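You operate a simulated robot arm through the tools that you are given. There is no shell and no other tool.

You are at the controls of a simulated two-armed robot. One attempt, no reset.

JOB
Pack the small black roll in the red-lid drum.
Fine: the roll stands inside, the lid goes back on, then push the drum along the table to the 75 cm line.

Only the result counts: the job must be done as asked and must still hold three seconds after the hand-in. Knocking over, shifting, dropping, spilling or breaking anything else fails it. A push-on lid holds only when it is set on centred and level and pressed home; a screw cap is set on level and turned clockwise until tight.

ROBOT AND FRAMES
Two 7-joint arms with two-finger parallel grippers on one trunk that stands fixed in place. Base frame: the origin is at the foot of the trunk, x ahead of it, y to its left, z up; the work surface is at about z = 80. Lengths are in cm, angles in rad, forces in N, time in s.
The left shoulder is at [7.1, 15.6, 115.5], the right one opposite. Each reaches about 123.1 cm from its shoulder. Payload 3.91 kg a hand.
The tool frame of a hand sits at the grasp point between the pads (the TCP): z along the fingers, y along the line on which they close. The tips reach 3 cm beyond it. Largest opening 11 cm; finger width 2, thickness 1; the body of the gripper, 4.8 by 11.2 cm, starts 5.5 cm behind the TCP.
Orientation is that of the tool frame in the base frame, as a unit quaternion [x, y, z, w]. With the fingers straight down and closing along the base's y, the tool's x points along the base's -x, its y along +y and its z along -z.

CONTROLS
- The arms move only by the tool move_arm. It takes "left_deltas", "right_deltas" or both (then of equal length, played together; a hand with none holds still); each is a list of rows, each a list of 7 numbers: the turn, a rotation vector about the tool's x, y, z in rad, then the shift along the tool's x, y, z in cm, then the opening, from 0 (shut) to 1 (fully open). In form: [[rx, ry, rz, dx, dy, dz, fingers], ...]. A call has 1 to 20 rows; each row is the pose to reach, as a shift and turn from the pose commanded when the call began, along the tool's axes at that moment. A row lasts 0.2 s, in which the tool goes at most 5 cm and 0.15 rad; a call with a longer step from one row to the next is refused whole, and so is a gripper value outside its range. Where a pose cannot be reached the arm comes as near as it can. A force on the tool above 90 N (or 10 N above the force at the start of the call, whichever is more), or a blocked arm, ends the call early, and 0.2 s more pass. Each finger travels about 10.8 cm/s and halts on what it meets, pressing with about 39 N; the grip force reading is that of the motor and also rises with nothing between the fingers. The clock runs only during rows and for 0.2 s after the last one: add rows that repeat a pose to give the fingers time. It gives the time, the measured TCP pose, the force on the tool (base axes), the opening and the grip force at its end, in the units of the frame above (readings bear some noise), with the torque about the TCP (base axes, N m) and any sound that the robot's microphone picked up, and new pictures: "show" is both (left out), scene, wrist or none (wrist: the cameras of the hands that moved).
- Cameras (640 x 400 px; columns grow to the right, rows downward): "scene" is now at [15.13, 3.4, 141.36]; the picture's right is [0.26, -0.97, 0.00], its down [-0.30, -0.08, -0.95] and it looks along [0.92, 0.25, -0.31] (base axes); focal length 339 px, centre (320, 200). "left" rides on the left gripper at [7.3, -1.7, -10.3] in its tool frame; the picture's right is [0.23, 0.97, 0.00], its down [-0.76, 0.18, -0.62] and it looks along [-0.61, 0.14, 0.78] (tool axes); focal length 222 px, centre (320, 200). "right" rides on the right gripper at [7.2, 1.7, -10.3] in its tool frame; the picture's right is [-0.23, 0.97, 0.00], its down [-0.76, -0.18, -0.62] and it looks along [-0.61, -0.14, 0.78] (tool axes); focal length 222 px, centre (320, 200). There is no depth. A picture from a camera that has moved, and an enlarged one, comes with that camera's place and axes in the base frame and with its lens. The place of the scene camera against the robot may be out by one fixed shift of up to 1.8 cm in any direction.
- move_column(by): slides the trunk up (or, below 0, down) by that many cm; the arms and the scene camera ride with it, the base frame stays. It gives what a move gives, with no picture.
- turn_head(pan, tilt): turns the head with the scene camera to pan (to the left, within 1.501 rad either way) and tilt (down, from -0.506 to 1.204), counted from straight ahead of the robot. It gives what a move gives, and a new picture of the scene camera.
- inspect(camera, box): a new picture of the part [left, top, right, bottom] of that camera's present view, enlarged. It takes no simulated time.
- job_done(): hands the job in; it is judged then, once.

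Nothing tells you positions but the pictures and the camera data. Unless the task says otherwise, let go and move clear before handing in.

The tools are called after "Request:" by a JSON object that holds its "method" and its "body". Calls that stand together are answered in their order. move_arm: Moves the arms, as the interface text tells. Its arguments: {"type":"object","properties":{"left_deltas":{"type":"array"},"right_deltas":{"type":"array"},"show":{"type":"string","enum":["both","scene","wrist","none"]}},"required":[]} The other tools are called the same way: move_column (by) moves the trunk up or down; turn_head (pan, tilt) turns the head that bears the scene camera; inspect (camera, box) takes an enlarged picture of a part of a camera's view; job_done () hands the job in.

At the start:

```text
clock: 0.0
left_eef_pos: [51.15, 38.79, 130.9]
left_tcp_rot: [-0.001, 1.0, 0.0, 0.0]
left_wrist_force: [-0.6, 0.5, -0.5]
left_ft_torque: [0.01, 0.02, 0.0]
left_finger_gap: 11.02
left_grip_force: 0.1
right_eef_pos: [73.55, -7.76, 136.49]
right_tcp_rot: [0.0, 1.0, 0.0, 0.0]
right_wrist_force: [-0.7, 0.4, 0.3]
right_ft_torque: [0.02, 0.01, -0.01]
right_finger_gap: 10.97
right_grip_force: 0.1
trunk travel left (down, up): [-60.0, 34.0]
head pan, tilt (commanded): [0.262, 0.314]
```

scene: 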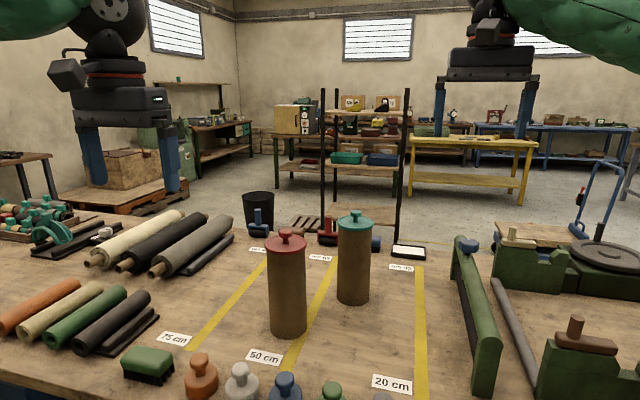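
right: 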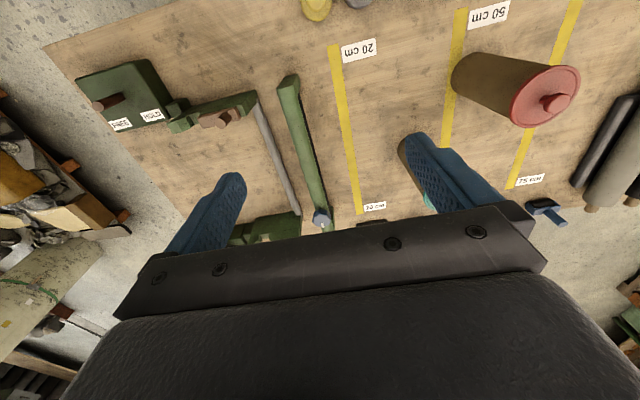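
left: 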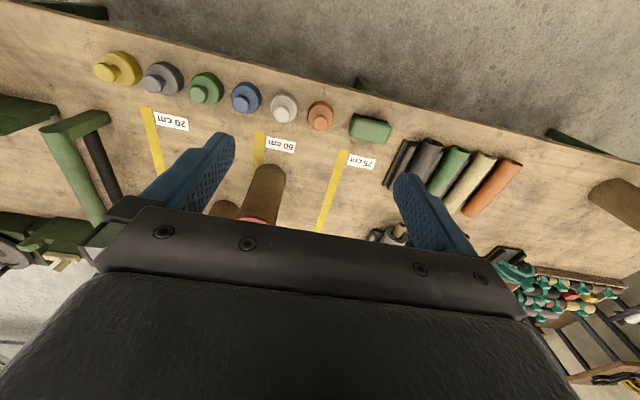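

I see a bench with two drums (red lid and teal lid), yellow lines at 20/50/75 cm, and two racks of rolls to the left, with black rolls both small and large. First I'll look closer at everything before moving.

Request:
{"method": "inspect", "body": {"camera": "scene", "box": [0, 200, 240, 400]}}

Request:
{"method": "inspect", "body": {"camera": "scene", "box": [160, 200, 440, 400]}}

Request:
{"method": "turn_head", "body": {"pan": 0.5, "tilt": 0.7}}

```text
2.00 times, centred on (120, 300) of scene
camera zoom: at [15.13, 3.4, 141.36], right [0.26, -0.97, 0.0], down [-0.3, -0.08, -0.95], along [0.92, 0.25, -0.31], focal length 678 px, centre (720, 0)
```

zoom: 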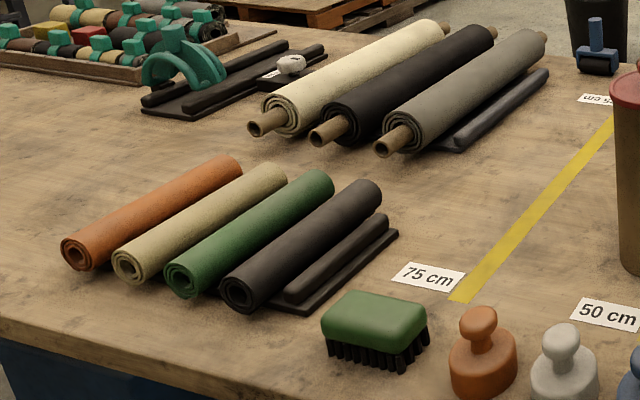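

```text
2.00 times, centred on (300, 300) of scene
camera zoom: at [15.13, 3.4, 141.36], right [0.26, -0.97, 0.0], down [-0.3, -0.08, -0.95], along [0.92, 0.25, -0.31], focal length 678 px, centre (360, 0)
```

zoom: 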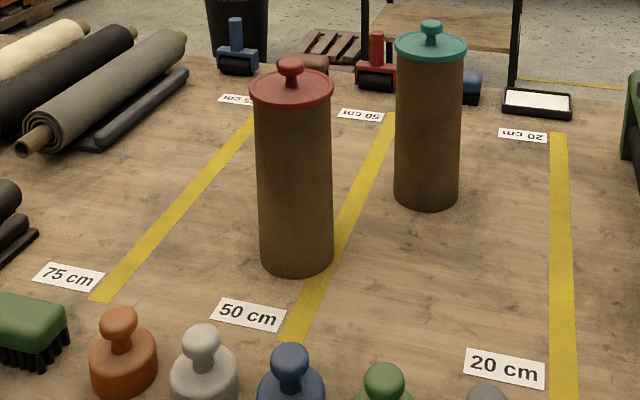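

```text
clock: 0.9
left_eef_pos: [51.13, 38.76, 130.89]
left_tcp_rot: [-0.001, 1.0, 0.0, 0.0]
left_wrist_force: [0.6, -0.7, -0.8]
left_ft_torque: [-0.03, -0.01, 0.0]
left_finger_gap: 10.99
left_grip_force: 0.1
right_eef_pos: [73.58, -7.79, 136.43]
right_tcp_rot: [0.0, 1.0, 0.001, -0.001]
right_wrist_force: [0.5, -0.3, -0.3]
right_ft_torque: [0.0, 0.01, -0.02]
right_finger_gap: 10.99
right_grip_force: 0.1
trunk travel left (down, up): [-60.0, 34.0]
head pan, tilt (commanded): [0.499, 0.7]
camera scene: at [13.58, 5.05, 137.89], right [0.48, -0.88, 0.0], down [-0.57, -0.31, -0.77], along [0.67, 0.37, -0.64], focal length 339 px, centre (320, 200)
```

scene: 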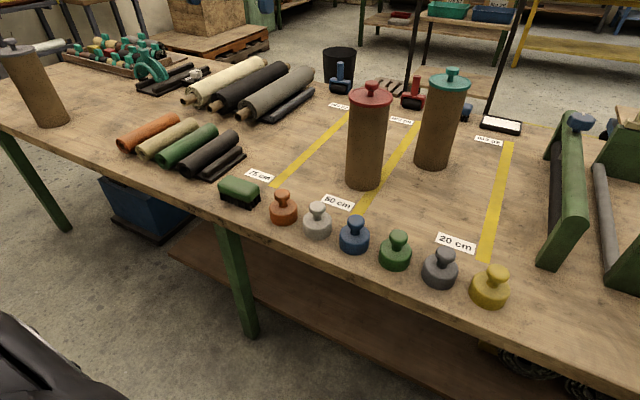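

The bench has more items toward the left (a crate and another drum), so I'll look that way before deciding. Roughly, the red-lid drum stands near (88, 32), the small black roll lies along x near (75, 78), and the 75 cm line is at y ≈ 59.

Request:
{"method": "turn_head", "body": {"pan": 0.95, "tilt": 0.55}}

Request:
{"method": "inspect", "body": {"camera": "left", "box": [300, 100, 540, 250]}}

```text
clock: 1.8
left_eef_pos: [51.05, 38.69, 130.89]
left_tcp_rot: [-0.001, 1.0, 0.0, -0.001]
left_wrist_force: [0.2, 0.5, -0.4]
left_ft_torque: [0.0, -0.02, 0.02]
left_finger_gap: 11.03
left_grip_force: 0.1
right_eef_pos: [73.48, -7.76, 136.52]
right_tcp_rot: [0.001, 1.0, 0.0, 0.0]
right_wrist_force: [0.2, -0.6, 0.0]
right_ft_torque: [0.02, -0.02, -0.01]
right_finger_gap: 11.03
right_grip_force: 0.0
trunk travel left (down, up): [-60.0, 34.0]
head pan, tilt (commanded): [0.949, 0.55]
camera scene: at [11.35, 8.28, 139.19], right [0.81, -0.58, 0.0], down [-0.31, -0.42, -0.85], along [0.5, 0.69, -0.52], focal length 339 px, centre (320, 200)
```

scene: 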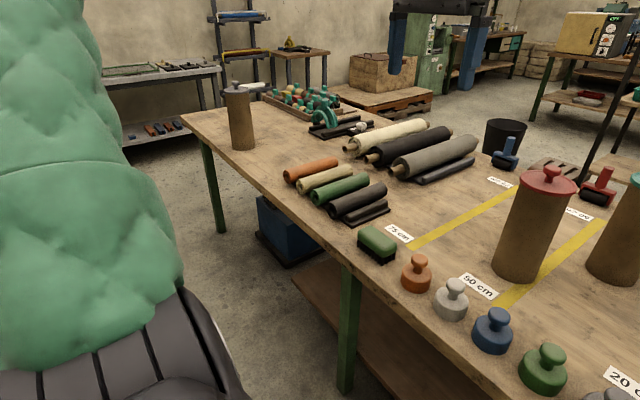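

```text
2.67 times, centred on (420, 175) of left
camera zoom: at [43.75, 36.93, 141.33], right [-0.23, 0.97, 0.0], down [0.76, 0.18, 0.62], along [0.61, 0.14, -0.78], focal length 592 px, centre (53, 267)
```

zoom: 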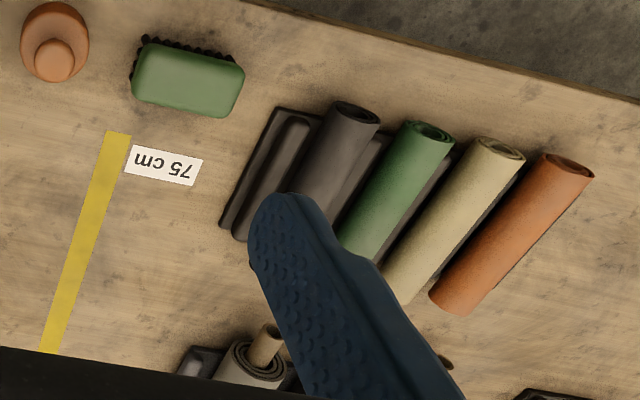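

The small black roll is the fourth in the front group of small rolls, seated on a dark ridged rack; there's only one red-lid drum. Next I'll bring the left hand above the rolls for a closer look with its wrist camera.

Request:
{"method": "move_arm", "body": {"left_deltas": [[0, 0, 0, 0.1, 3.1, 1.9, 1], [0, 0, 0, 0.2, 6.2, 3.8, 1], [0, 0, 0, 0.3, 9.3, 5.7, 1], [0, 0, 0, 0.4, 12.4, 7.6, 1], [0, 0, 0, 0.5, 15.5, 9.5, 1], [0, 0, 0, 0.6, 18.6, 11.4, 1], [0, 0, 0, 0.7, 21.7, 13.3, 1], [0, 0, 0, 0.8, 24.8, 15.2, 1], [0, 0, 0, 0.9, 27.9, 17.1, 1], [0, 0, 0, 1, 31, 19, 1], [0, 0, 0, 1, 31, 19, 1]], "show": "both"}}

```text
clock: 4.2
left_eef_pos: [50.12, 69.82, 111.96]
left_tcp_rot: [-0.001, 1.0, 0.0, 0.001]
left_wrist_force: [0.9, -0.4, 0.9]
left_ft_torque: [0.02, -0.02, 0.01]
left_finger_gap: 11.0
left_grip_force: 0.1
right_eef_pos: [73.59, -7.8, 136.52]
right_tcp_rot: [0.0, 1.0, -0.001, 0.0]
right_wrist_force: [0.1, -0.7, 0.0]
right_ft_torque: [0.0, 0.02, -0.02]
right_finger_gap: 10.99
right_grip_force: 0.0
trunk travel left (down, up): [-60.0, 34.0]
head pan, tilt (commanded): [0.949, 0.55]
camera scene: at [11.35, 8.26, 139.2], right [0.81, -0.58, 0.0], down [-0.3, -0.42, -0.85], along [0.5, 0.69, -0.52], focal length 339 px, centre (320, 200)
camera left: at [42.7, 67.95, 122.32], right [-0.23, 0.97, 0.0], down [0.76, 0.18, 0.62], along [0.61, 0.14, -0.78], focal length 222 px, centre (320, 200)
```

scene: 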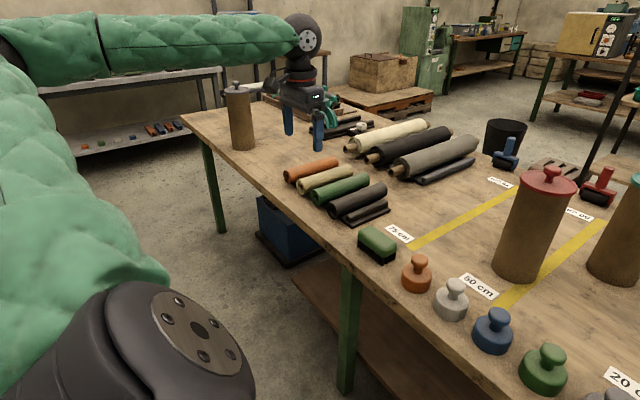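
left: 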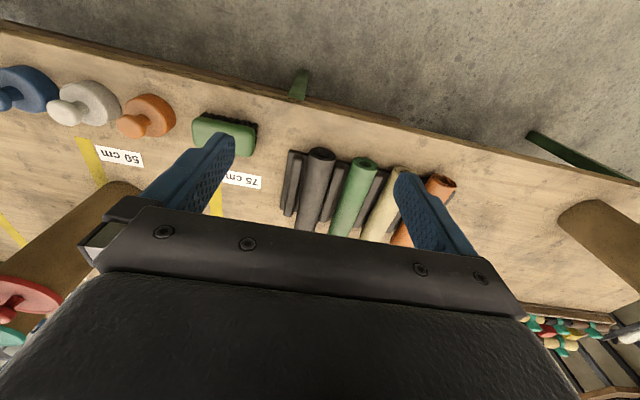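

Request:
{"method": "inspect", "body": {"camera": "left", "box": [260, 120, 480, 257]}}

Request:
{"method": "inspect", "body": {"camera": "scene", "box": [270, 130, 430, 270]}}

```text
2.91 times, centred on (370, 188) of left
camera zoom: at [42.7, 67.95, 122.32], right [-0.23, 0.97, 0.0], down [0.76, 0.18, 0.62], along [0.61, 0.14, -0.78], focal length 646 px, centre (174, 234)
```

zoom: 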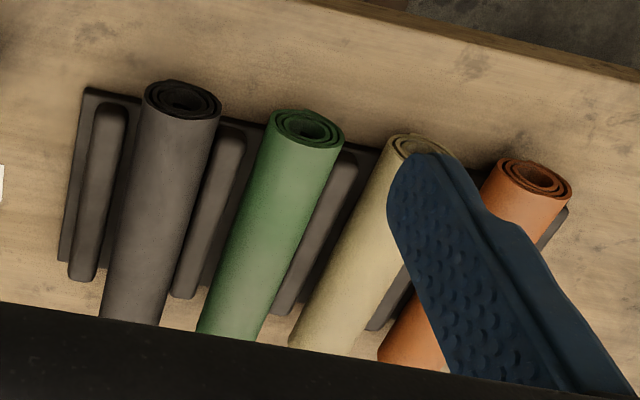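

```text
2.86 times, centred on (350, 200) of scene
camera zoom: at [11.35, 8.26, 139.2], right [0.81, -0.58, 0.0], down [-0.3, -0.42, -0.85], along [0.5, 0.69, -0.52], focal length 968 px, centre (234, 200)
```

zoom: 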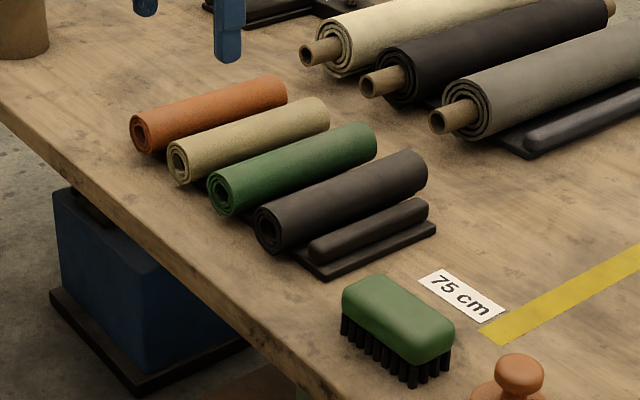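

The rolls sit in a ridged rack (ridges between the rolls); the black roll's near end is at about (62, 73), axis along x, diameter about 5 cm and length about 20 cm. Now I'll look closely at the drum and its lid.

Request:
{"method": "turn_head", "body": {"pan": 0.42, "tilt": 0.5}}

Request:
{"method": "inspect", "body": {"camera": "right", "box": [400, 0, 640, 250]}}

```text
clock: 5.1
left_eef_pos: [50.06, 69.82, 111.98]
left_tcp_rot: [0.0, 1.0, 0.0, 0.0]
left_wrist_force: [-0.3, -0.7, 0.3]
left_ft_torque: [0.0, -0.02, -0.01]
left_finger_gap: 11.0
left_grip_force: 0.1
right_eef_pos: [73.47, -7.84, 136.49]
right_tcp_rot: [0.0, 1.0, 0.0, 0.0]
right_wrist_force: [0.4, 0.3, -0.2]
right_ft_torque: [0.02, 0.0, -0.02]
right_finger_gap: 11.01
right_grip_force: 0.0
trunk travel left (down, up): [-60.0, 34.0]
head pan, tilt (commanded): [0.421, 0.499]
camera scene: at [14.41, 4.72, 139.65], right [0.41, -0.91, 0.0], down [-0.44, -0.2, -0.88], along [0.8, 0.36, -0.48], focal length 339 px, centre (320, 200)
```

scene: 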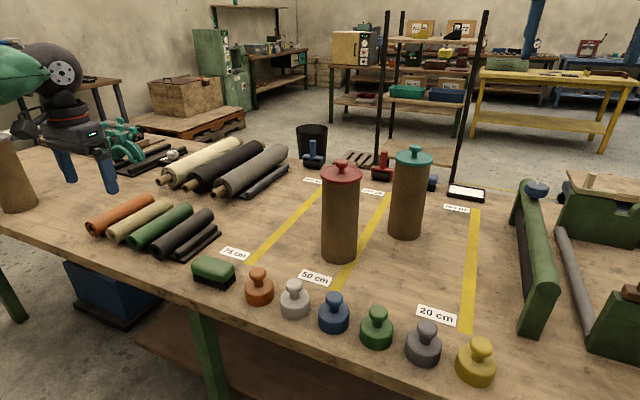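

```text
1.60 times, centred on (520, 125) of right
camera zoom: at [66.34, -6.08, 146.92], right [0.23, 0.97, 0.0], down [0.76, -0.18, 0.62], along [0.61, -0.14, -0.78], focal length 355 px, centre (0, 320)
```

zoom: 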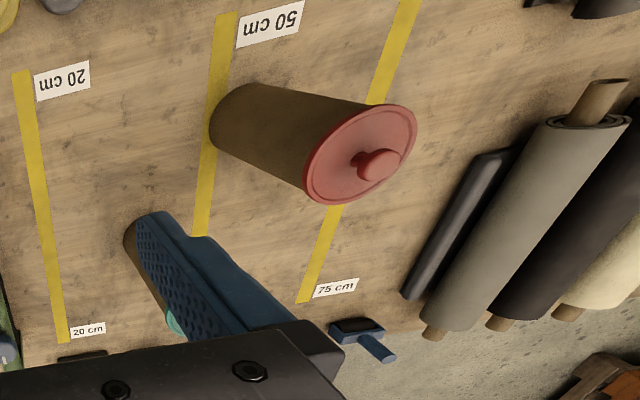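

The yellow lines come out at y ≈ -4, 26 and 51 (20, 50, 75 cm) from the wrist camera, the drum stands at about (86, 31), rim near z 103. Next I bring the right hand over toward the lid to measure it closely.

Request:
{"method": "move_arm", "body": {"right_deltas": [[0, 0, 0, 0.3, 3.5, 0.7, 1], [0, 0, 0, 0.6, 7.0, 1.4, 1], [0, 0, 0, 0.9, 10.5, 2.1, 1], [0, 0, 0, 1.2, 14.0, 2.8, 1], [0, 0, 0, 1.5, 17.5, 3.5, 1], [0, 0, 0, 1.8, 21.0, 4.2, 1], [0, 0, 0, 2.1, 24.5, 4.9, 1], [0, 0, 0, 2.4, 28.0, 5.6, 1], [0, 0, 0, 2.7, 31.5, 6.3, 1], [0, 0, 0, 3.0, 35.0, 7.0, 1], [0, 0, 0, 3.3, 38.5, 7.7, 1], [0, 0, 0, 3.5, 41.8, 8.5, 1], [0, 0, 0, 3.5, 41.8, 8.5, 1]], "show": "both"}}

Request:
{"method": "inspect", "body": {"camera": "right", "box": [220, 110, 420, 235]}}

```text
clock: 7.9
left_eef_pos: [49.93, 69.59, 111.9]
left_tcp_rot: [0.0, 1.0, 0.0, 0.0]
left_wrist_force: [-0.4, -0.5, -0.7]
left_ft_torque: [0.05, 0.01, 0.04]
left_finger_gap: 11.0
left_grip_force: 0.0
right_eef_pos: [70.05, 33.85, 128.02]
right_tcp_rot: [0.0, 1.0, 0.001, 0.0]
right_wrist_force: [-0.6, 0.2, -0.5]
right_ft_torque: [0.05, 0.03, -0.01]
right_finger_gap: 11.0
right_grip_force: 0.1
trunk travel left (down, up): [-60.0, 34.0]
head pan, tilt (commanded): [0.421, 0.499]
camera scene: at [14.44, 4.61, 139.65], right [0.41, -0.91, 0.0], down [-0.44, -0.19, -0.88], along [0.8, 0.36, -0.48], focal length 339 px, centre (320, 200)
camera right: at [62.92, 35.64, 138.43], right [0.23, 0.97, 0.0], down [0.76, -0.18, 0.62], along [0.61, -0.14, -0.78], focal length 222 px, centre (320, 200)
```

scene: 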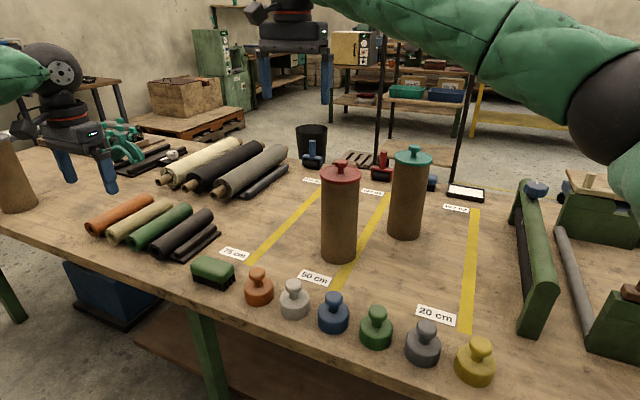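
right: 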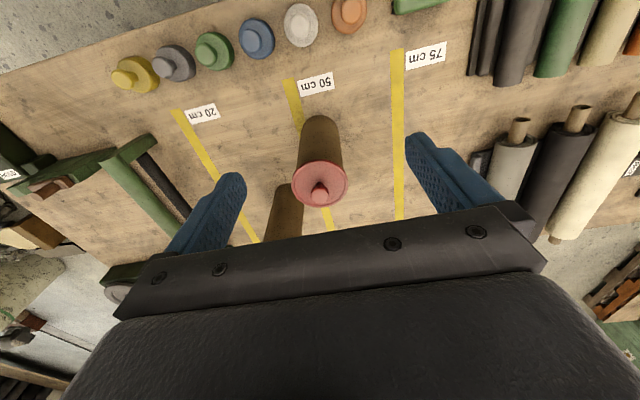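

```text
3.20 times, centred on (320, 172) of right
camera zoom: at [62.92, 35.64, 138.43], right [0.23, 0.97, 0.0], down [0.76, -0.18, 0.62], along [0.61, -0.14, -0.78], focal length 711 px, centre (320, 288)
```

zoom: 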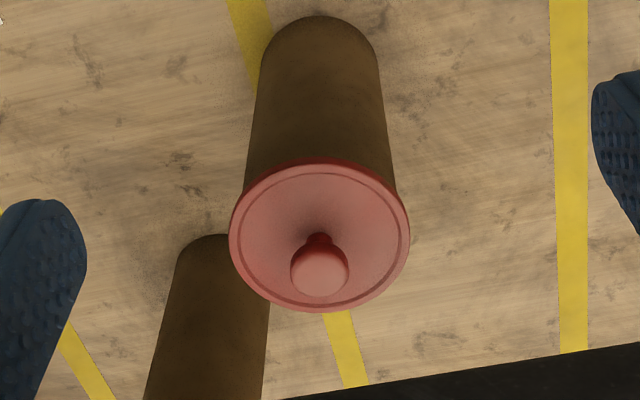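

The lid's plane comes out near z 104.6 with the knob's bulb around z 108, centred at about (85.5, 30.3); the 75 cm line is at y ≈ 50.8. I'll hover the right hand over the knob and check the alignment.

Request:
{"method": "move_arm", "body": {"right_deltas": [[0, 0, 0, -3, -0.7, 0.5, 1], [0, 0, 0, -6, -1.4, 1, 1], [0, 0, 0, -9, -2.1, 2, 1], [0, 0, 0, -12, -2.8, 4, 1], [0, 0, 0, -15.45, -3.55, 6, 1], [0, 0, 0, -15.45, -3.55, 8, 0.7], [0, 0, 0, -15.45, -3.55, 8, 0.7]], "show": "both"}}

Request:
{"method": "inspect", "body": {"camera": "right", "box": [200, 20, 440, 240]}}

Request:
{"method": "inspect", "body": {"camera": "scene", "box": [260, 60, 440, 270]}}

```text
clock: 9.5
left_eef_pos: [50.01, 69.76, 111.88]
left_tcp_rot: [-0.001, 1.0, 0.0, 0.0]
left_wrist_force: [-0.6, 0.0, -0.1]
left_ft_torque: [0.01, 0.03, 0.0]
left_finger_gap: 11.03
left_grip_force: 0.1
right_eef_pos: [85.44, 30.62, 120.04]
right_tcp_rot: [0.0, 1.0, -0.001, 0.0]
right_wrist_force: [-0.4, 0.3, 0.6]
right_ft_torque: [-0.04, 0.01, -0.03]
right_finger_gap: 7.71
right_grip_force: 0.0
trunk travel left (down, up): [-60.0, 34.0]
head pan, tilt (commanded): [0.421, 0.499]
camera scene: at [14.39, 4.76, 139.65], right [0.41, -0.91, 0.0], down [-0.44, -0.2, -0.88], along [0.8, 0.36, -0.48], focal length 339 px, centre (320, 200)
camera right: at [78.29, 32.23, 130.41], right [0.23, 0.97, 0.0], down [0.76, -0.18, 0.62], along [0.61, -0.14, -0.78], focal length 222 px, centre (320, 200)
```

scene: 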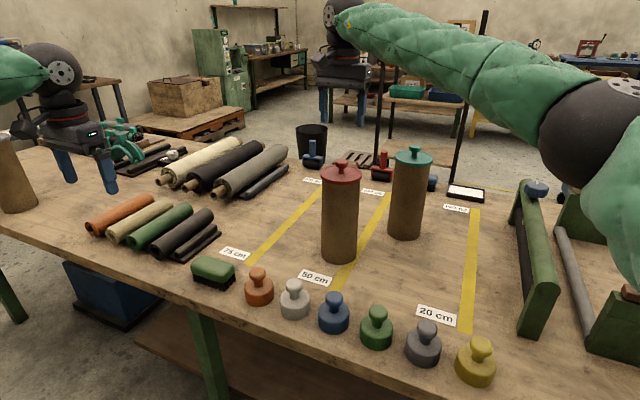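
right: 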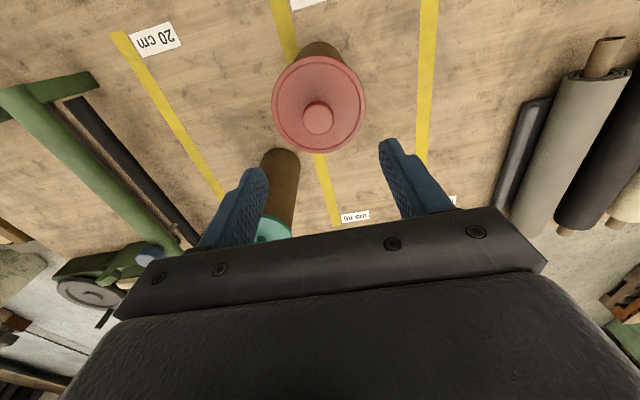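

```text
1.82 times, centred on (320, 130) of right
camera zoom: at [78.29, 32.23, 130.41], right [0.23, 0.97, 0.0], down [0.76, -0.18, 0.62], along [0.61, -0.14, -0.78], focal length 404 px, centre (320, 327)
```

zoom: 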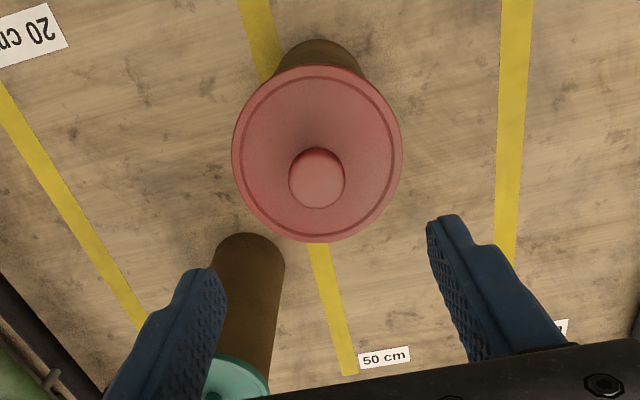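

```text
1.90 times, centred on (350, 165) of scene
camera zoom: at [14.39, 4.76, 139.65], right [0.41, -0.91, 0.0], down [-0.44, -0.2, -0.88], along [0.8, 0.36, -0.48], focal length 646 px, centre (263, 267)
```

zoom: 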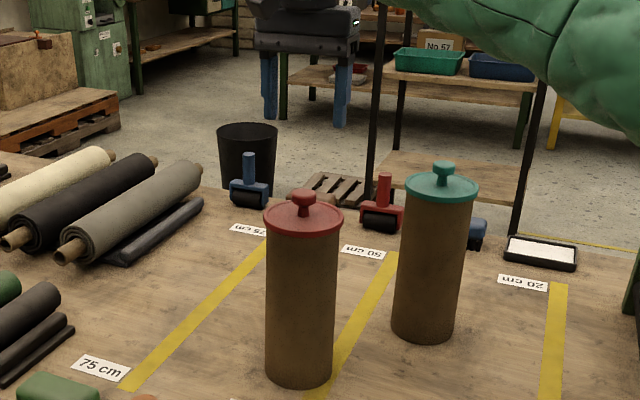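

The hand is centred on the knob within a few millimetres. I'll lower it so the pads straddle the knob, then close.

Request:
{"method": "move_arm", "body": {"right_deltas": [[0, 0, 0, 0, -0.1, 2.5, 0.7], [0, 0, 0, 0, -0.1, 5, 0.7], [0, 0, 0, 0, -0.1, 7.5, 0.7], [0, 0, 0, 0, -0.1, 9.5, 0.7], [0, 0, 0, 0, -0.1, 11, 0.7], [0, 0, 0, 0, -0.1, 11, 0.7]], "show": "both"}}

Request:
{"method": "inspect", "body": {"camera": "scene", "box": [280, 100, 400, 220]}}

```text
clock: 10.9
left_eef_pos: [50.05, 69.73, 111.93]
left_tcp_rot: [0.0, 1.0, 0.0, 0.0]
left_wrist_force: [-0.1, -0.5, -0.2]
left_ft_torque: [0.03, 0.03, -0.02]
left_finger_gap: 11.01
left_grip_force: 0.0
right_eef_pos: [85.6, 30.49, 109.06]
right_tcp_rot: [0.0, 1.0, 0.0, 0.0]
right_wrist_force: [-0.3, 0.3, 0.1]
right_ft_torque: [0.03, 0.01, 0.03]
right_finger_gap: 7.7
right_grip_force: 0.1
trunk travel left (down, up): [-60.0, 34.0]
head pan, tilt (commanded): [0.421, 0.499]
camera scene: at [14.41, 4.74, 139.65], right [0.41, -0.91, 0.0], down [-0.44, -0.2, -0.88], along [0.8, 0.36, -0.48], focal length 339 px, centre (320, 200)
camera right: at [78.32, 32.06, 119.42], right [0.23, 0.97, 0.0], down [0.76, -0.18, 0.62], along [0.61, -0.14, -0.78], focal length 222 px, centre (320, 200)
```

scene: 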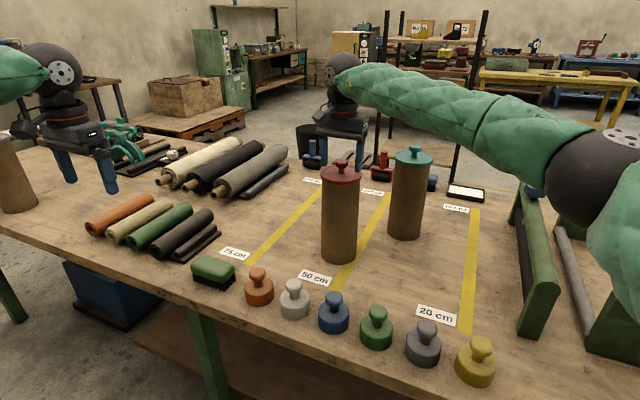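
right: 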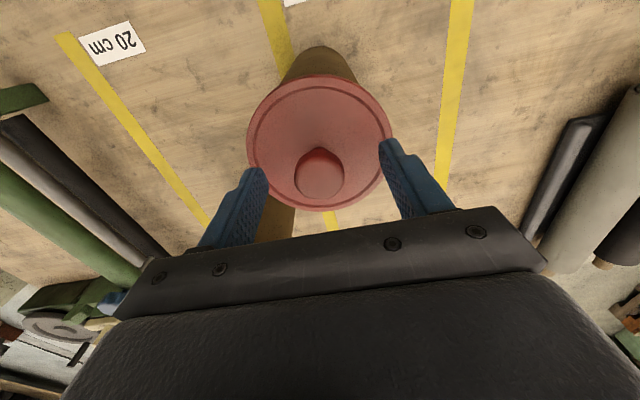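

```text
3.33 times, centred on (340, 160) of scene
camera zoom: at [14.41, 4.74, 139.65], right [0.41, -0.91, 0.0], down [-0.44, -0.2, -0.88], along [0.8, 0.36, -0.48], focal length 1130 px, centre (253, 333)
```

zoom: 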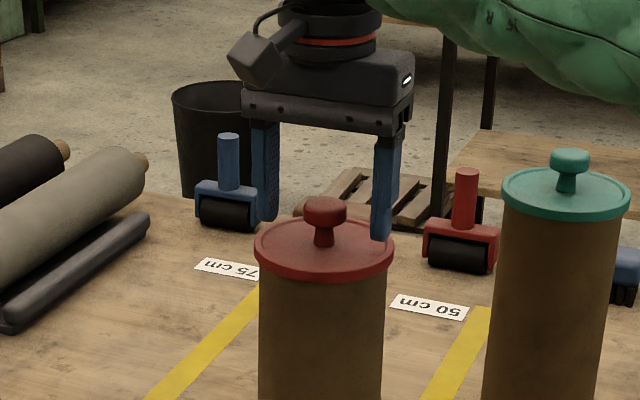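

The pads now straddle the red knob with tips just above the lid. I'll close on it and check the grip.

Request:
{"method": "move_arm", "body": {"right_deltas": [[0, 0, 0, 0, 0, 0.2, 0.5], [0, 0, 0, 0, 0, 0.2, 0.2], [0, 0, 0, 0, 0, 0.2, 0.1], [0, 0, 0, 0, 0, 0.2, 0.1], [0, 0, 0, 0, 0, 0.2, 0.1]], "show": "wrist"}}

```text
clock: 12.1
left_eef_pos: [50.03, 69.69, 111.88]
left_tcp_rot: [0.0, 1.0, -0.001, -0.001]
left_wrist_force: [0.0, -0.5, 0.6]
left_ft_torque: [-0.02, -0.02, 0.01]
left_finger_gap: 11.02
left_grip_force: 0.1
right_eef_pos: [85.41, 30.38, 108.82]
right_tcp_rot: [0.0, 1.0, 0.0, -0.001]
right_wrist_force: [-1.0, -2.7, -0.5]
right_ft_torque: [-0.11, 0.05, 0.03]
right_finger_gap: 2.96
right_grip_force: 39.5
trunk travel left (down, up): [-60.0, 34.0]
head pan, tilt (commanded): [0.421, 0.499]
heard: snap
camera right: at [78.33, 32.07, 119.23], right [0.23, 0.97, 0.0], down [0.76, -0.18, 0.62], along [0.61, -0.14, -0.78], focal length 222 px, centre (320, 200)
```

right: 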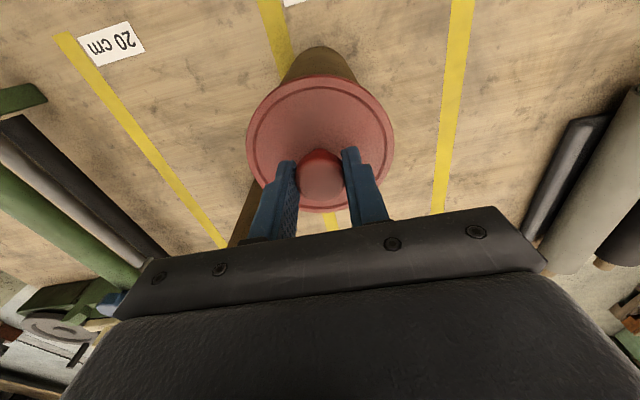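

I have the knob (gap 2.96 cm) and heard a snap, so I'll check by easing the lid upward in small steps and watching the force.

Request:
{"method": "move_arm", "body": {"right_deltas": [[0, 0, 0, 0, 0, -0.2, 0.1], [0, 0, 0, 0, 0, -0.4, 0.1], [0, 0, 0, 0, 0, -0.6, 0.1]], "show": "both"}}

Request:
{"method": "inspect", "body": {"camera": "scene", "box": [280, 140, 400, 280]}}

```text
clock: 12.9
left_eef_pos: [50.01, 69.74, 111.93]
left_tcp_rot: [-0.001, 1.0, -0.001, 0.0]
left_wrist_force: [-0.2, -0.2, -0.1]
left_ft_torque: [0.01, 0.02, -0.01]
left_finger_gap: 11.0
left_grip_force: 0.0
right_eef_pos: [85.45, 30.34, 109.58]
right_tcp_rot: [0.0, 1.0, 0.0, 0.0]
right_wrist_force: [0.5, 1.1, -0.4]
right_ft_torque: [0.01, -0.04, 0.0]
right_finger_gap: 2.93
right_grip_force: 39.1
trunk travel left (down, up): [-60.0, 34.0]
head pan, tilt (commanded): [0.421, 0.499]
camera scene: at [14.42, 4.75, 139.65], right [0.41, -0.91, 0.0], down [-0.44, -0.2, -0.88], along [0.8, 0.36, -0.48], focal length 339 px, centre (320, 200)
camera right: at [78.29, 32.07, 119.84], right [0.23, 0.97, 0.0], down [0.76, -0.18, 0.62], along [0.61, -0.14, -0.78], focal length 222 px, centre (320, 200)
```

scene: 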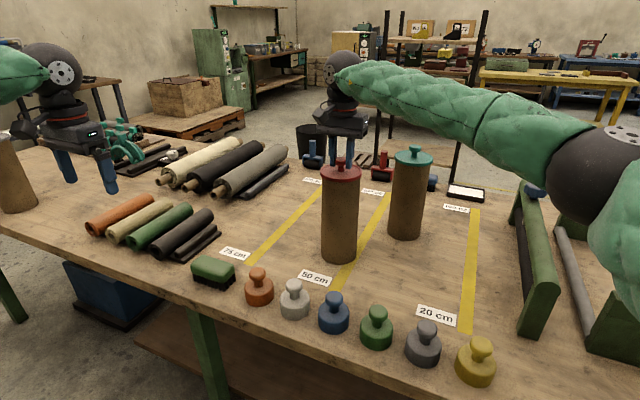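
right: 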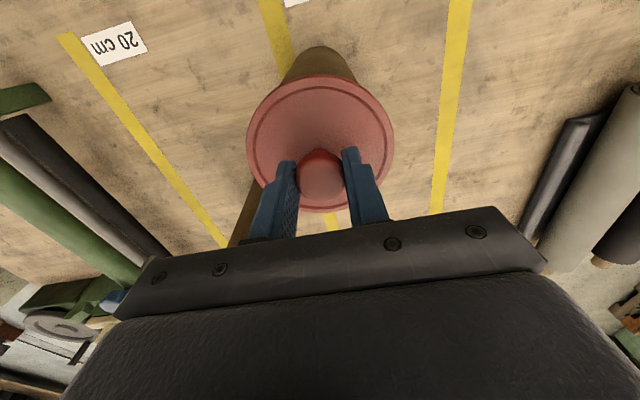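

```text
2.86 times, centred on (340, 210) of scene
camera zoom: at [14.42, 4.75, 139.65], right [0.41, -0.91, 0.0], down [-0.44, -0.2, -0.88], along [0.8, 0.36, -0.48], focal length 968 px, centre (263, 171)
```

zoom: 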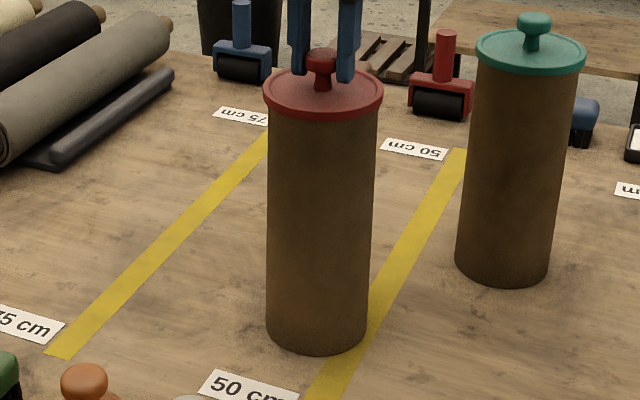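

The force is near zero, so the lid seems loose from the drum. I'll lift a further 3 cm and verify that the drum stays put.

Request:
{"method": "move_arm", "body": {"right_deltas": [[0, 0, 0, 0, 0, -1, 0.1], [0, 0, 0, 0, 0, -2, 0.1], [0, 0, 0, 0, 0, -3, 0.1], [0, 0, 0, 0, 0, -4, 0.1], [0, 0, 0, 0, 0, -4, 0.1]], "show": "both"}}

Request:
{"method": "inspect", "body": {"camera": "scene", "box": [280, 120, 400, 280]}}

```text
clock: 14.1
left_eef_pos: [50.05, 69.82, 111.99]
left_tcp_rot: [-0.001, 1.0, 0.0, 0.0]
left_wrist_force: [0.6, 0.6, 0.0]
left_ft_torque: [0.02, -0.02, 0.02]
left_finger_gap: 11.0
left_grip_force: 0.1
right_eef_pos: [85.58, 30.43, 113.37]
right_tcp_rot: [0.0, 1.0, 0.001, -0.001]
right_wrist_force: [-0.5, -0.4, -0.5]
right_ft_torque: [-0.03, -0.01, 0.0]
right_finger_gap: 2.97
right_grip_force: 39.0
trunk travel left (down, up): [-60.0, 34.0]
head pan, tilt (commanded): [0.421, 0.499]
camera scene: at [14.45, 4.74, 139.65], right [0.41, -0.91, 0.0], down [-0.44, -0.2, -0.88], along [0.8, 0.36, -0.48], focal length 339 px, centre (320, 200)
camera right: at [78.32, 32.09, 123.81], right [0.23, 0.97, 0.0], down [0.76, -0.18, 0.62], along [0.61, -0.14, -0.78], focal length 222 px, centre (320, 200)
```

scene: 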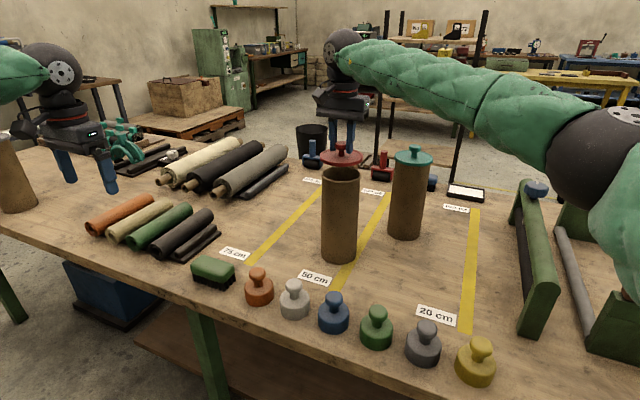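
right: 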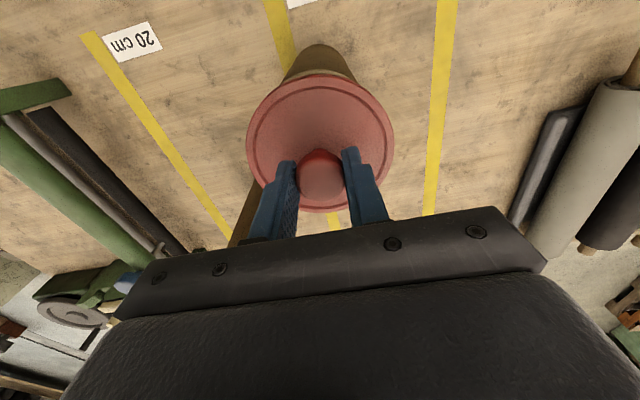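

```text
2.50 times, centred on (340, 200) of scene
camera zoom: at [14.45, 4.74, 139.65], right [0.41, -0.91, 0.0], down [-0.44, -0.2, -0.88], along [0.8, 0.36, -0.48], focal length 848 px, centre (270, 200)
```

zoom: 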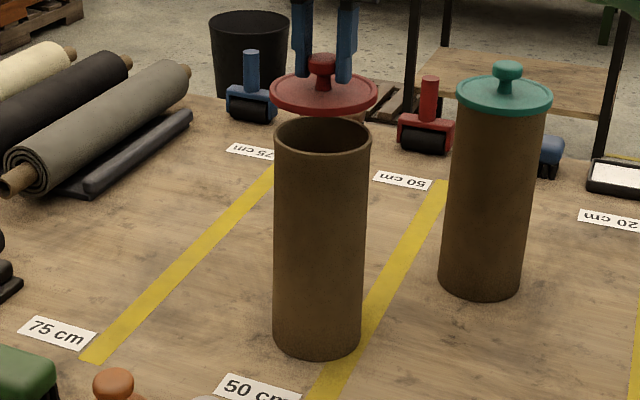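

The lid is off cleanly and level; the drum didn't move. I'll carry the lid to the free patch at about (84, 10.4) and lower it to just above the table.

Request:
{"method": "move_arm", "body": {"right_deltas": [[0, 0, 0, 0, 0, -2, 0.1], [0, 0, 0, 0.5, -3.5, -2.5, 0.1], [0, 0, 0, 1, -7, -2.5, 0.1], [0, 0, 0, 1.5, -10.5, -2.5, 0.1], [0, 0, 0, 1.5, -14, -1, 0.1], [0, 0, 0, 1.5, -17, 2, 0.1], [0, 0, 0, 1.5, -20, 5, 0.1], [0, 0, 0, 1.5, -20, 9, 0.1], [0, 0, 0, 1.5, -20, 13, 0.1], [0, 0, 0, 1.5, -20, 17, 0.1], [0, 0, 0, 1.5, -20, 21, 0.1], [0, 0, 0, 1.5, -20, 24, 0.1], [0, 0, 0, 1.5, -20, 25, 0.1], [0, 0, 0, 1.5, -20, 25, 0.1]], "show": "both"}}

Request:
{"method": "inspect", "body": {"camera": "scene", "box": [300, 130, 480, 290]}}

```text
clock: 17.1
left_eef_pos: [50.04, 69.85, 111.96]
left_tcp_rot: [-0.001, 1.0, 0.0, 0.0]
left_wrist_force: [0.1, -0.1, -0.6]
left_ft_torque: [-0.02, -0.03, -0.03]
left_finger_gap: 10.99
left_grip_force: 0.1
right_eef_pos: [84.02, 10.49, 88.37]
right_tcp_rot: [0.0, 1.0, 0.0, 0.0]
right_wrist_force: [0.7, -0.9, -1.0]
right_ft_torque: [0.02, 0.0, 0.0]
right_finger_gap: 2.97
right_grip_force: 38.8
trunk travel left (down, up): [-60.0, 34.0]
head pan, tilt (commanded): [0.421, 0.499]
camera scene: at [14.42, 4.71, 139.65], right [0.41, -0.91, 0.0], down [-0.44, -0.2, -0.88], along [0.8, 0.36, -0.48], focal length 339 px, centre (320, 200)
camera right: at [76.85, 12.11, 98.72], right [0.23, 0.97, 0.0], down [0.76, -0.18, 0.62], along [0.61, -0.14, -0.78], focal length 222 px, centre (320, 200)
```

scene: 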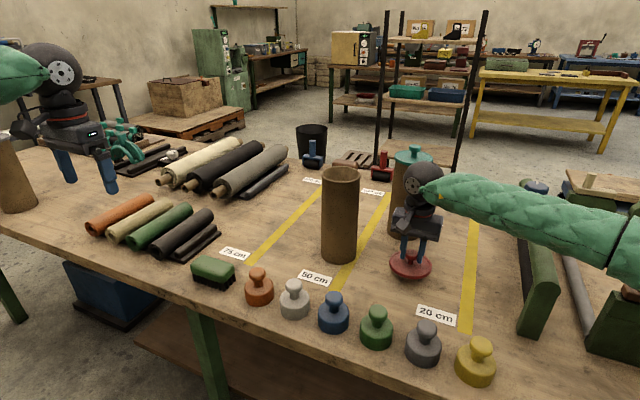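
right: 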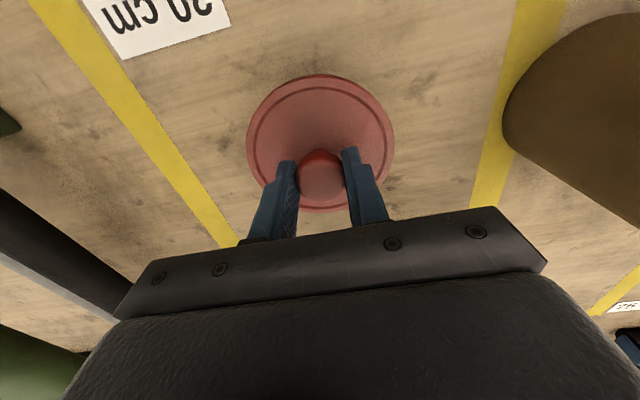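

```text
2.50 times, centred on (390, 210) of scene
camera zoom: at [14.42, 4.71, 139.65], right [0.41, -0.91, 0.0], down [-0.44, -0.2, -0.88], along [0.8, 0.36, -0.48], focal length 848 px, centre (145, 175)
```

zoom: 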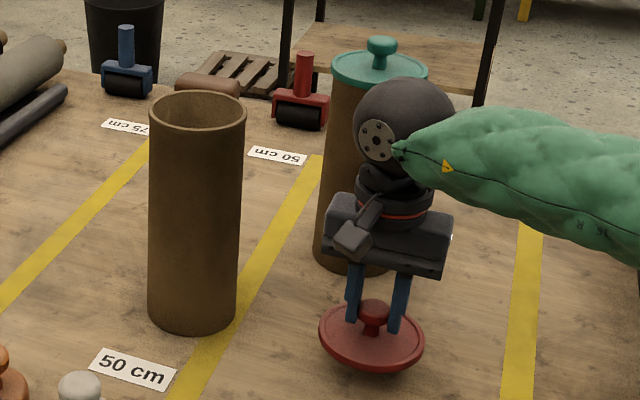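

The lid hovers just over clear table. I'll lower in small steps until the force shows contact.

Request:
{"method": "move_arm", "body": {"right_deltas": [[0, 0, 0, 0, 0, 0.4, 0.1], [0, 0, 0, 0, 0, 0.8, 0.1], [0, 0, 0, 0, 0, 1.2, 0.1]], "show": "none"}}

Request:
{"method": "inspect", "body": {"camera": "scene", "box": [360, 200, 480, 300]}}

```text
clock: 17.9
left_eef_pos: [50.07, 69.83, 111.87]
left_tcp_rot: [-0.001, 1.0, 0.0, 0.0]
left_wrist_force: [1.0, 0.0, -0.8]
left_ft_torque: [0.0, 0.01, -0.01]
left_finger_gap: 11.01
left_grip_force: 0.0
right_eef_pos: [83.89, 10.49, 87.27]
right_tcp_rot: [0.0, 1.0, 0.0, 0.0]
right_wrist_force: [1.2, -0.3, -0.3]
right_ft_torque: [-0.03, 0.01, -0.03]
right_finger_gap: 2.94
right_grip_force: 38.6
trunk travel left (down, up): [-60.0, 34.0]
head pan, tilt (commanded): [0.421, 0.499]
```

```text
4.00 times, centred on (420, 250) of scene
camera zoom: at [14.44, 4.73, 139.65], right [0.41, -0.91, 0.0], down [-0.44, -0.2, -0.88], along [0.8, 0.36, -0.48], focal length 1356 px, centre (-80, 0)
```

zoom: 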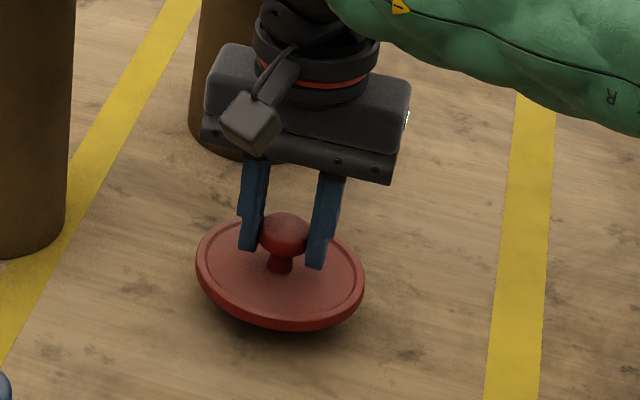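

Request:
{"method": "move_arm", "body": {"right_deltas": [[0, 0, 0, 0, 0, 0.3, 0.1], [0, 0, 0, 0, 0, 0.6, 0.1], [0, 0, 0, 0, 0, 0.6, 0.1]], "show": "none"}}

Request:
{"method": "inspect", "body": {"camera": "scene", "box": [360, 200, 480, 300]}}

```text
clock: 18.7
left_eef_pos: [50.1, 69.62, 112.0]
left_tcp_rot: [-0.001, 1.0, 0.0, 0.0]
left_wrist_force: [0.2, -0.3, 0.4]
left_ft_torque: [0.01, -0.03, 0.02]
left_finger_gap: 10.98
left_grip_force: 0.1
right_eef_pos: [83.97, 10.45, 86.6]
right_tcp_rot: [0.0, 1.0, 0.0, 0.0]
right_wrist_force: [0.5, 0.0, 0.3]
right_ft_torque: [-0.01, 0.0, -0.03]
right_finger_gap: 2.95
right_grip_force: 38.7
trunk travel left (down, up): [-60.0, 34.0]
head pan, tilt (commanded): [0.421, 0.499]
```

```text
4.00 times, centred on (420, 250) of scene
camera zoom: at [14.42, 4.73, 139.65], right [0.41, -0.91, 0.0], down [-0.44, -0.2, -0.88], along [0.8, 0.36, -0.48], focal length 1356 px, centre (-80, 0)
```

zoom: 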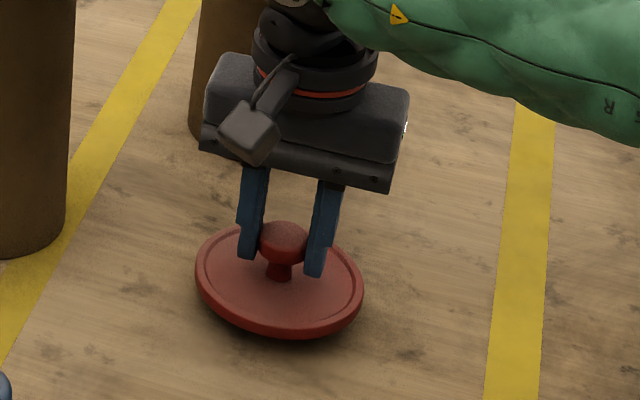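

Request:
{"method": "move_arm", "body": {"right_deltas": [[0, 0, 0, 0, 0, 0.25, 0.1], [0, 0, 0, 0, 0, 0.5, 0.1], [0, 0, 0, 0, 0, 0.5, 0.1]], "show": "none"}}

Request:
{"method": "inspect", "body": {"camera": "scene", "box": [360, 200, 480, 300]}}

```text
clock: 19.5
left_eef_pos: [50.12, 69.77, 111.98]
left_tcp_rot: [-0.001, 1.0, 0.0, 0.0]
left_wrist_force: [1.1, -1.0, 0.1]
left_ft_torque: [0.0, 0.02, -0.02]
left_finger_gap: 11.02
left_grip_force: 0.1
right_eef_pos: [84.01, 10.41, 86.06]
right_tcp_rot: [0.001, 1.0, 0.0, 0.001]
right_wrist_force: [-0.7, 0.2, -0.7]
right_ft_torque: [0.0, -0.01, -0.02]
right_finger_gap: 2.95
right_grip_force: 39.0
trunk travel left (down, up): [-60.0, 34.0]
head pan, tilt (commanded): [0.421, 0.499]
```

```text
4.00 times, centred on (420, 250) of scene
camera zoom: at [14.42, 4.72, 139.65], right [0.41, -0.91, 0.0], down [-0.44, -0.2, -0.88], along [0.8, 0.36, -0.48], focal length 1356 px, centre (-80, 0)
```

zoom: 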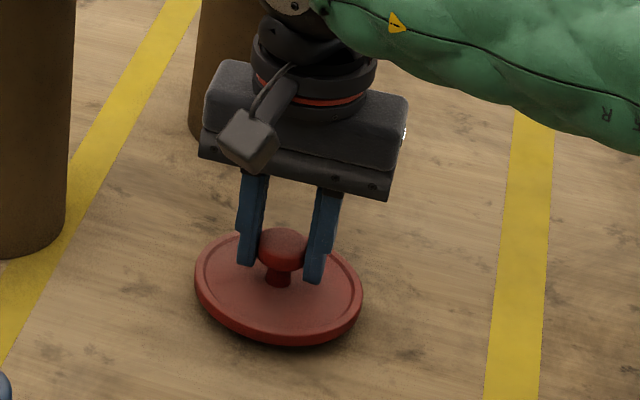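

Request:
{"method": "move_arm", "body": {"right_deltas": [[0, 0, 0, 0, 0, 0.25, 0.1], [0, 0, 0, 0, 0, 0.5, 0.1], [0, 0, 0, 0, 0, 0.5, 0.1]], "show": "none"}}

Request:
{"method": "inspect", "body": {"camera": "scene", "box": [360, 200, 480, 300]}}

```text
clock: 20.3
left_eef_pos: [50.09, 69.74, 111.96]
left_tcp_rot: [-0.001, 1.0, 0.0, 0.0]
left_wrist_force: [0.2, -0.5, -0.5]
left_ft_torque: [0.0, 0.01, -0.01]
left_finger_gap: 10.98
left_grip_force: 0.1
right_eef_pos: [83.99, 10.49, 85.56]
right_tcp_rot: [0.0, 1.0, 0.001, 0.0]
right_wrist_force: [0.3, 0.4, -0.4]
right_ft_torque: [0.0, -0.04, -0.01]
right_finger_gap: 2.98
right_grip_force: 39.1
trunk travel left (down, up): [-60.0, 34.0]
head pan, tilt (commanded): [0.421, 0.499]
```

```text
4.00 times, centred on (420, 250) of scene
camera zoom: at [14.42, 4.73, 139.65], right [0.41, -0.91, 0.0], down [-0.44, -0.2, -0.88], along [0.8, 0.36, -0.48], focal length 1356 px, centre (-80, 0)
```

zoom: 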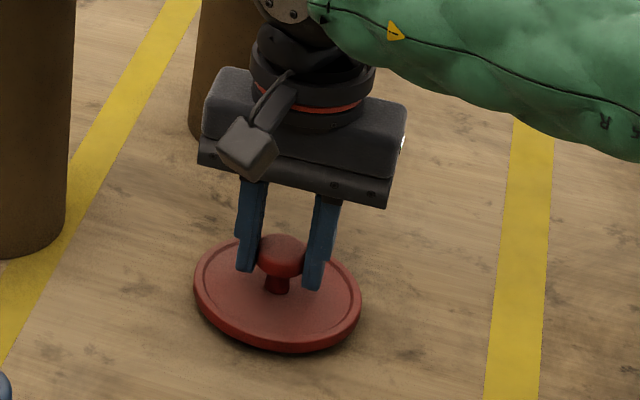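

Request:
{"method": "move_arm", "body": {"right_deltas": [[0, 0, 0, 0, 0, 0.2, 0.1], [0, 0, 0, 0, 0, 0.4, 0.1], [0, 0, 0, 0, 0, 0.4, 0.1]], "show": "none"}}

Request:
{"method": "inspect", "body": {"camera": "scene", "box": [380, 230, 460, 290]}}

```text
clock: 21.1
left_eef_pos: [50.06, 69.68, 112.03]
left_tcp_rot: [-0.001, 1.0, 0.0, 0.0]
left_wrist_force: [0.2, 0.1, -0.3]
left_ft_torque: [0.01, -0.03, 0.0]
left_finger_gap: 10.99
left_grip_force: 0.1
right_eef_pos: [83.94, 10.45, 85.28]
right_tcp_rot: [0.001, 1.0, -0.001, -0.001]
right_wrist_force: [0.4, 1.3, -0.6]
right_ft_torque: [0.0, -0.02, 0.01]
right_finger_gap: 2.95
right_grip_force: 38.9
trunk travel left (down, up): [-60.0, 34.0]
head pan, tilt (commanded): [0.421, 0.499]
```

```text
6.67 times, centred on (420, 260) of scene
camera zoom: at [14.42, 4.73, 139.65], right [0.41, -0.91, 0.0], down [-0.44, -0.2, -0.88], along [0.8, 0.36, -0.48], focal length 2260 px, centre (-347, -200)
```

zoom: 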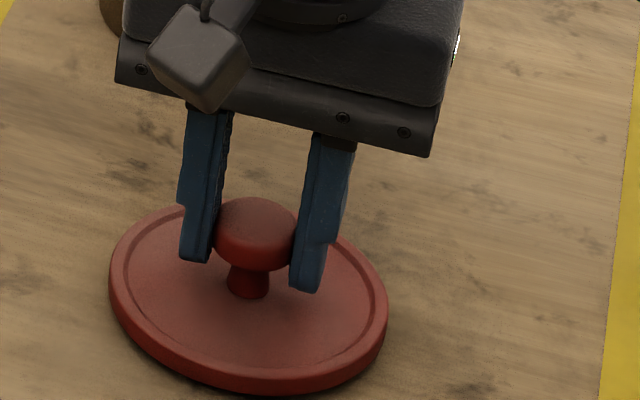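

Request:
{"method": "move_arm", "body": {"right_deltas": [[0, 0, 0, 0, 0, 0.15, 0.1], [0, 0, 0, 0, 0, 0.3, 0.1], [0, 0, 0, 0, 0, 0.3, 0.1]], "show": "none"}}

Request:
{"method": "inspect", "body": {"camera": "scene", "box": [380, 230, 460, 290]}}

```text
clock: 21.9
left_eef_pos: [50.14, 69.65, 111.89]
left_tcp_rot: [-0.001, 1.0, -0.001, 0.0]
left_wrist_force: [-0.3, 0.0, 0.5]
left_ft_torque: [0.01, 0.0, -0.01]
left_finger_gap: 11.0
left_grip_force: 0.0
right_eef_pos: [83.83, 10.36, 84.84]
right_tcp_rot: [0.0, 1.0, 0.0, 0.0]
right_wrist_force: [-0.7, -0.9, -0.1]
right_ft_torque: [-0.05, 0.0, 0.03]
right_finger_gap: 2.94
right_grip_force: 38.6
trunk travel left (down, up): [-60.0, 34.0]
head pan, tilt (commanded): [0.421, 0.499]
```

```text
6.67 times, centred on (420, 260) of scene
camera zoom: at [14.43, 4.73, 139.65], right [0.41, -0.91, 0.0], down [-0.44, -0.2, -0.88], along [0.8, 0.36, -0.48], focal length 2260 px, centre (-347, -200)
```

zoom: 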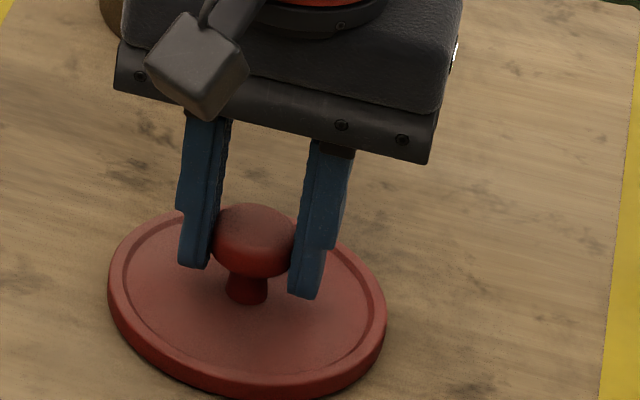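

Request:
{"method": "move_arm", "body": {"right_deltas": [[0, 0, 0, 0, 0, 0.15, 0.1], [0, 0, 0, 0, 0, 0.3, 0.1], [0, 0, 0, 0, 0, 0.3, 0.1]], "show": "none"}}

Request:
{"method": "inspect", "body": {"camera": "scene", "box": [380, 230, 460, 290]}}

```text
clock: 22.7
left_eef_pos: [50.01, 69.72, 111.92]
left_tcp_rot: [0.0, 1.0, 0.0, 0.0]
left_wrist_force: [0.2, -0.7, 0.4]
left_ft_torque: [0.02, 0.01, -0.02]
left_finger_gap: 11.0
left_grip_force: 0.1
right_eef_pos: [84.05, 10.34, 84.78]
right_tcp_rot: [0.0, 1.0, 0.0, 0.0]
right_wrist_force: [0.5, -1.1, 4.7]
right_ft_torque: [0.22, 0.0, 0.0]
right_finger_gap: 2.94
right_grip_force: 39.7
trunk travel left (down, up): [-60.0, 34.0]
head pan, tilt (commanded): [0.421, 0.499]
```

```text
6.67 times, centred on (420, 260) of scene
camera zoom: at [14.38, 4.71, 139.66], right [0.41, -0.91, 0.0], down [-0.44, -0.2, -0.88], along [0.8, 0.36, -0.48], focal length 2260 px, centre (-347, -200)
```

zoom: 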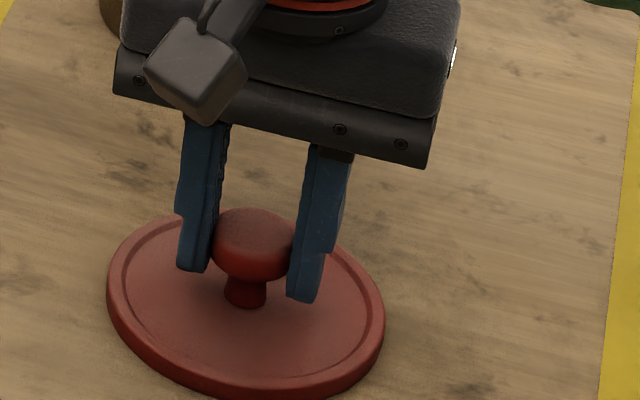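

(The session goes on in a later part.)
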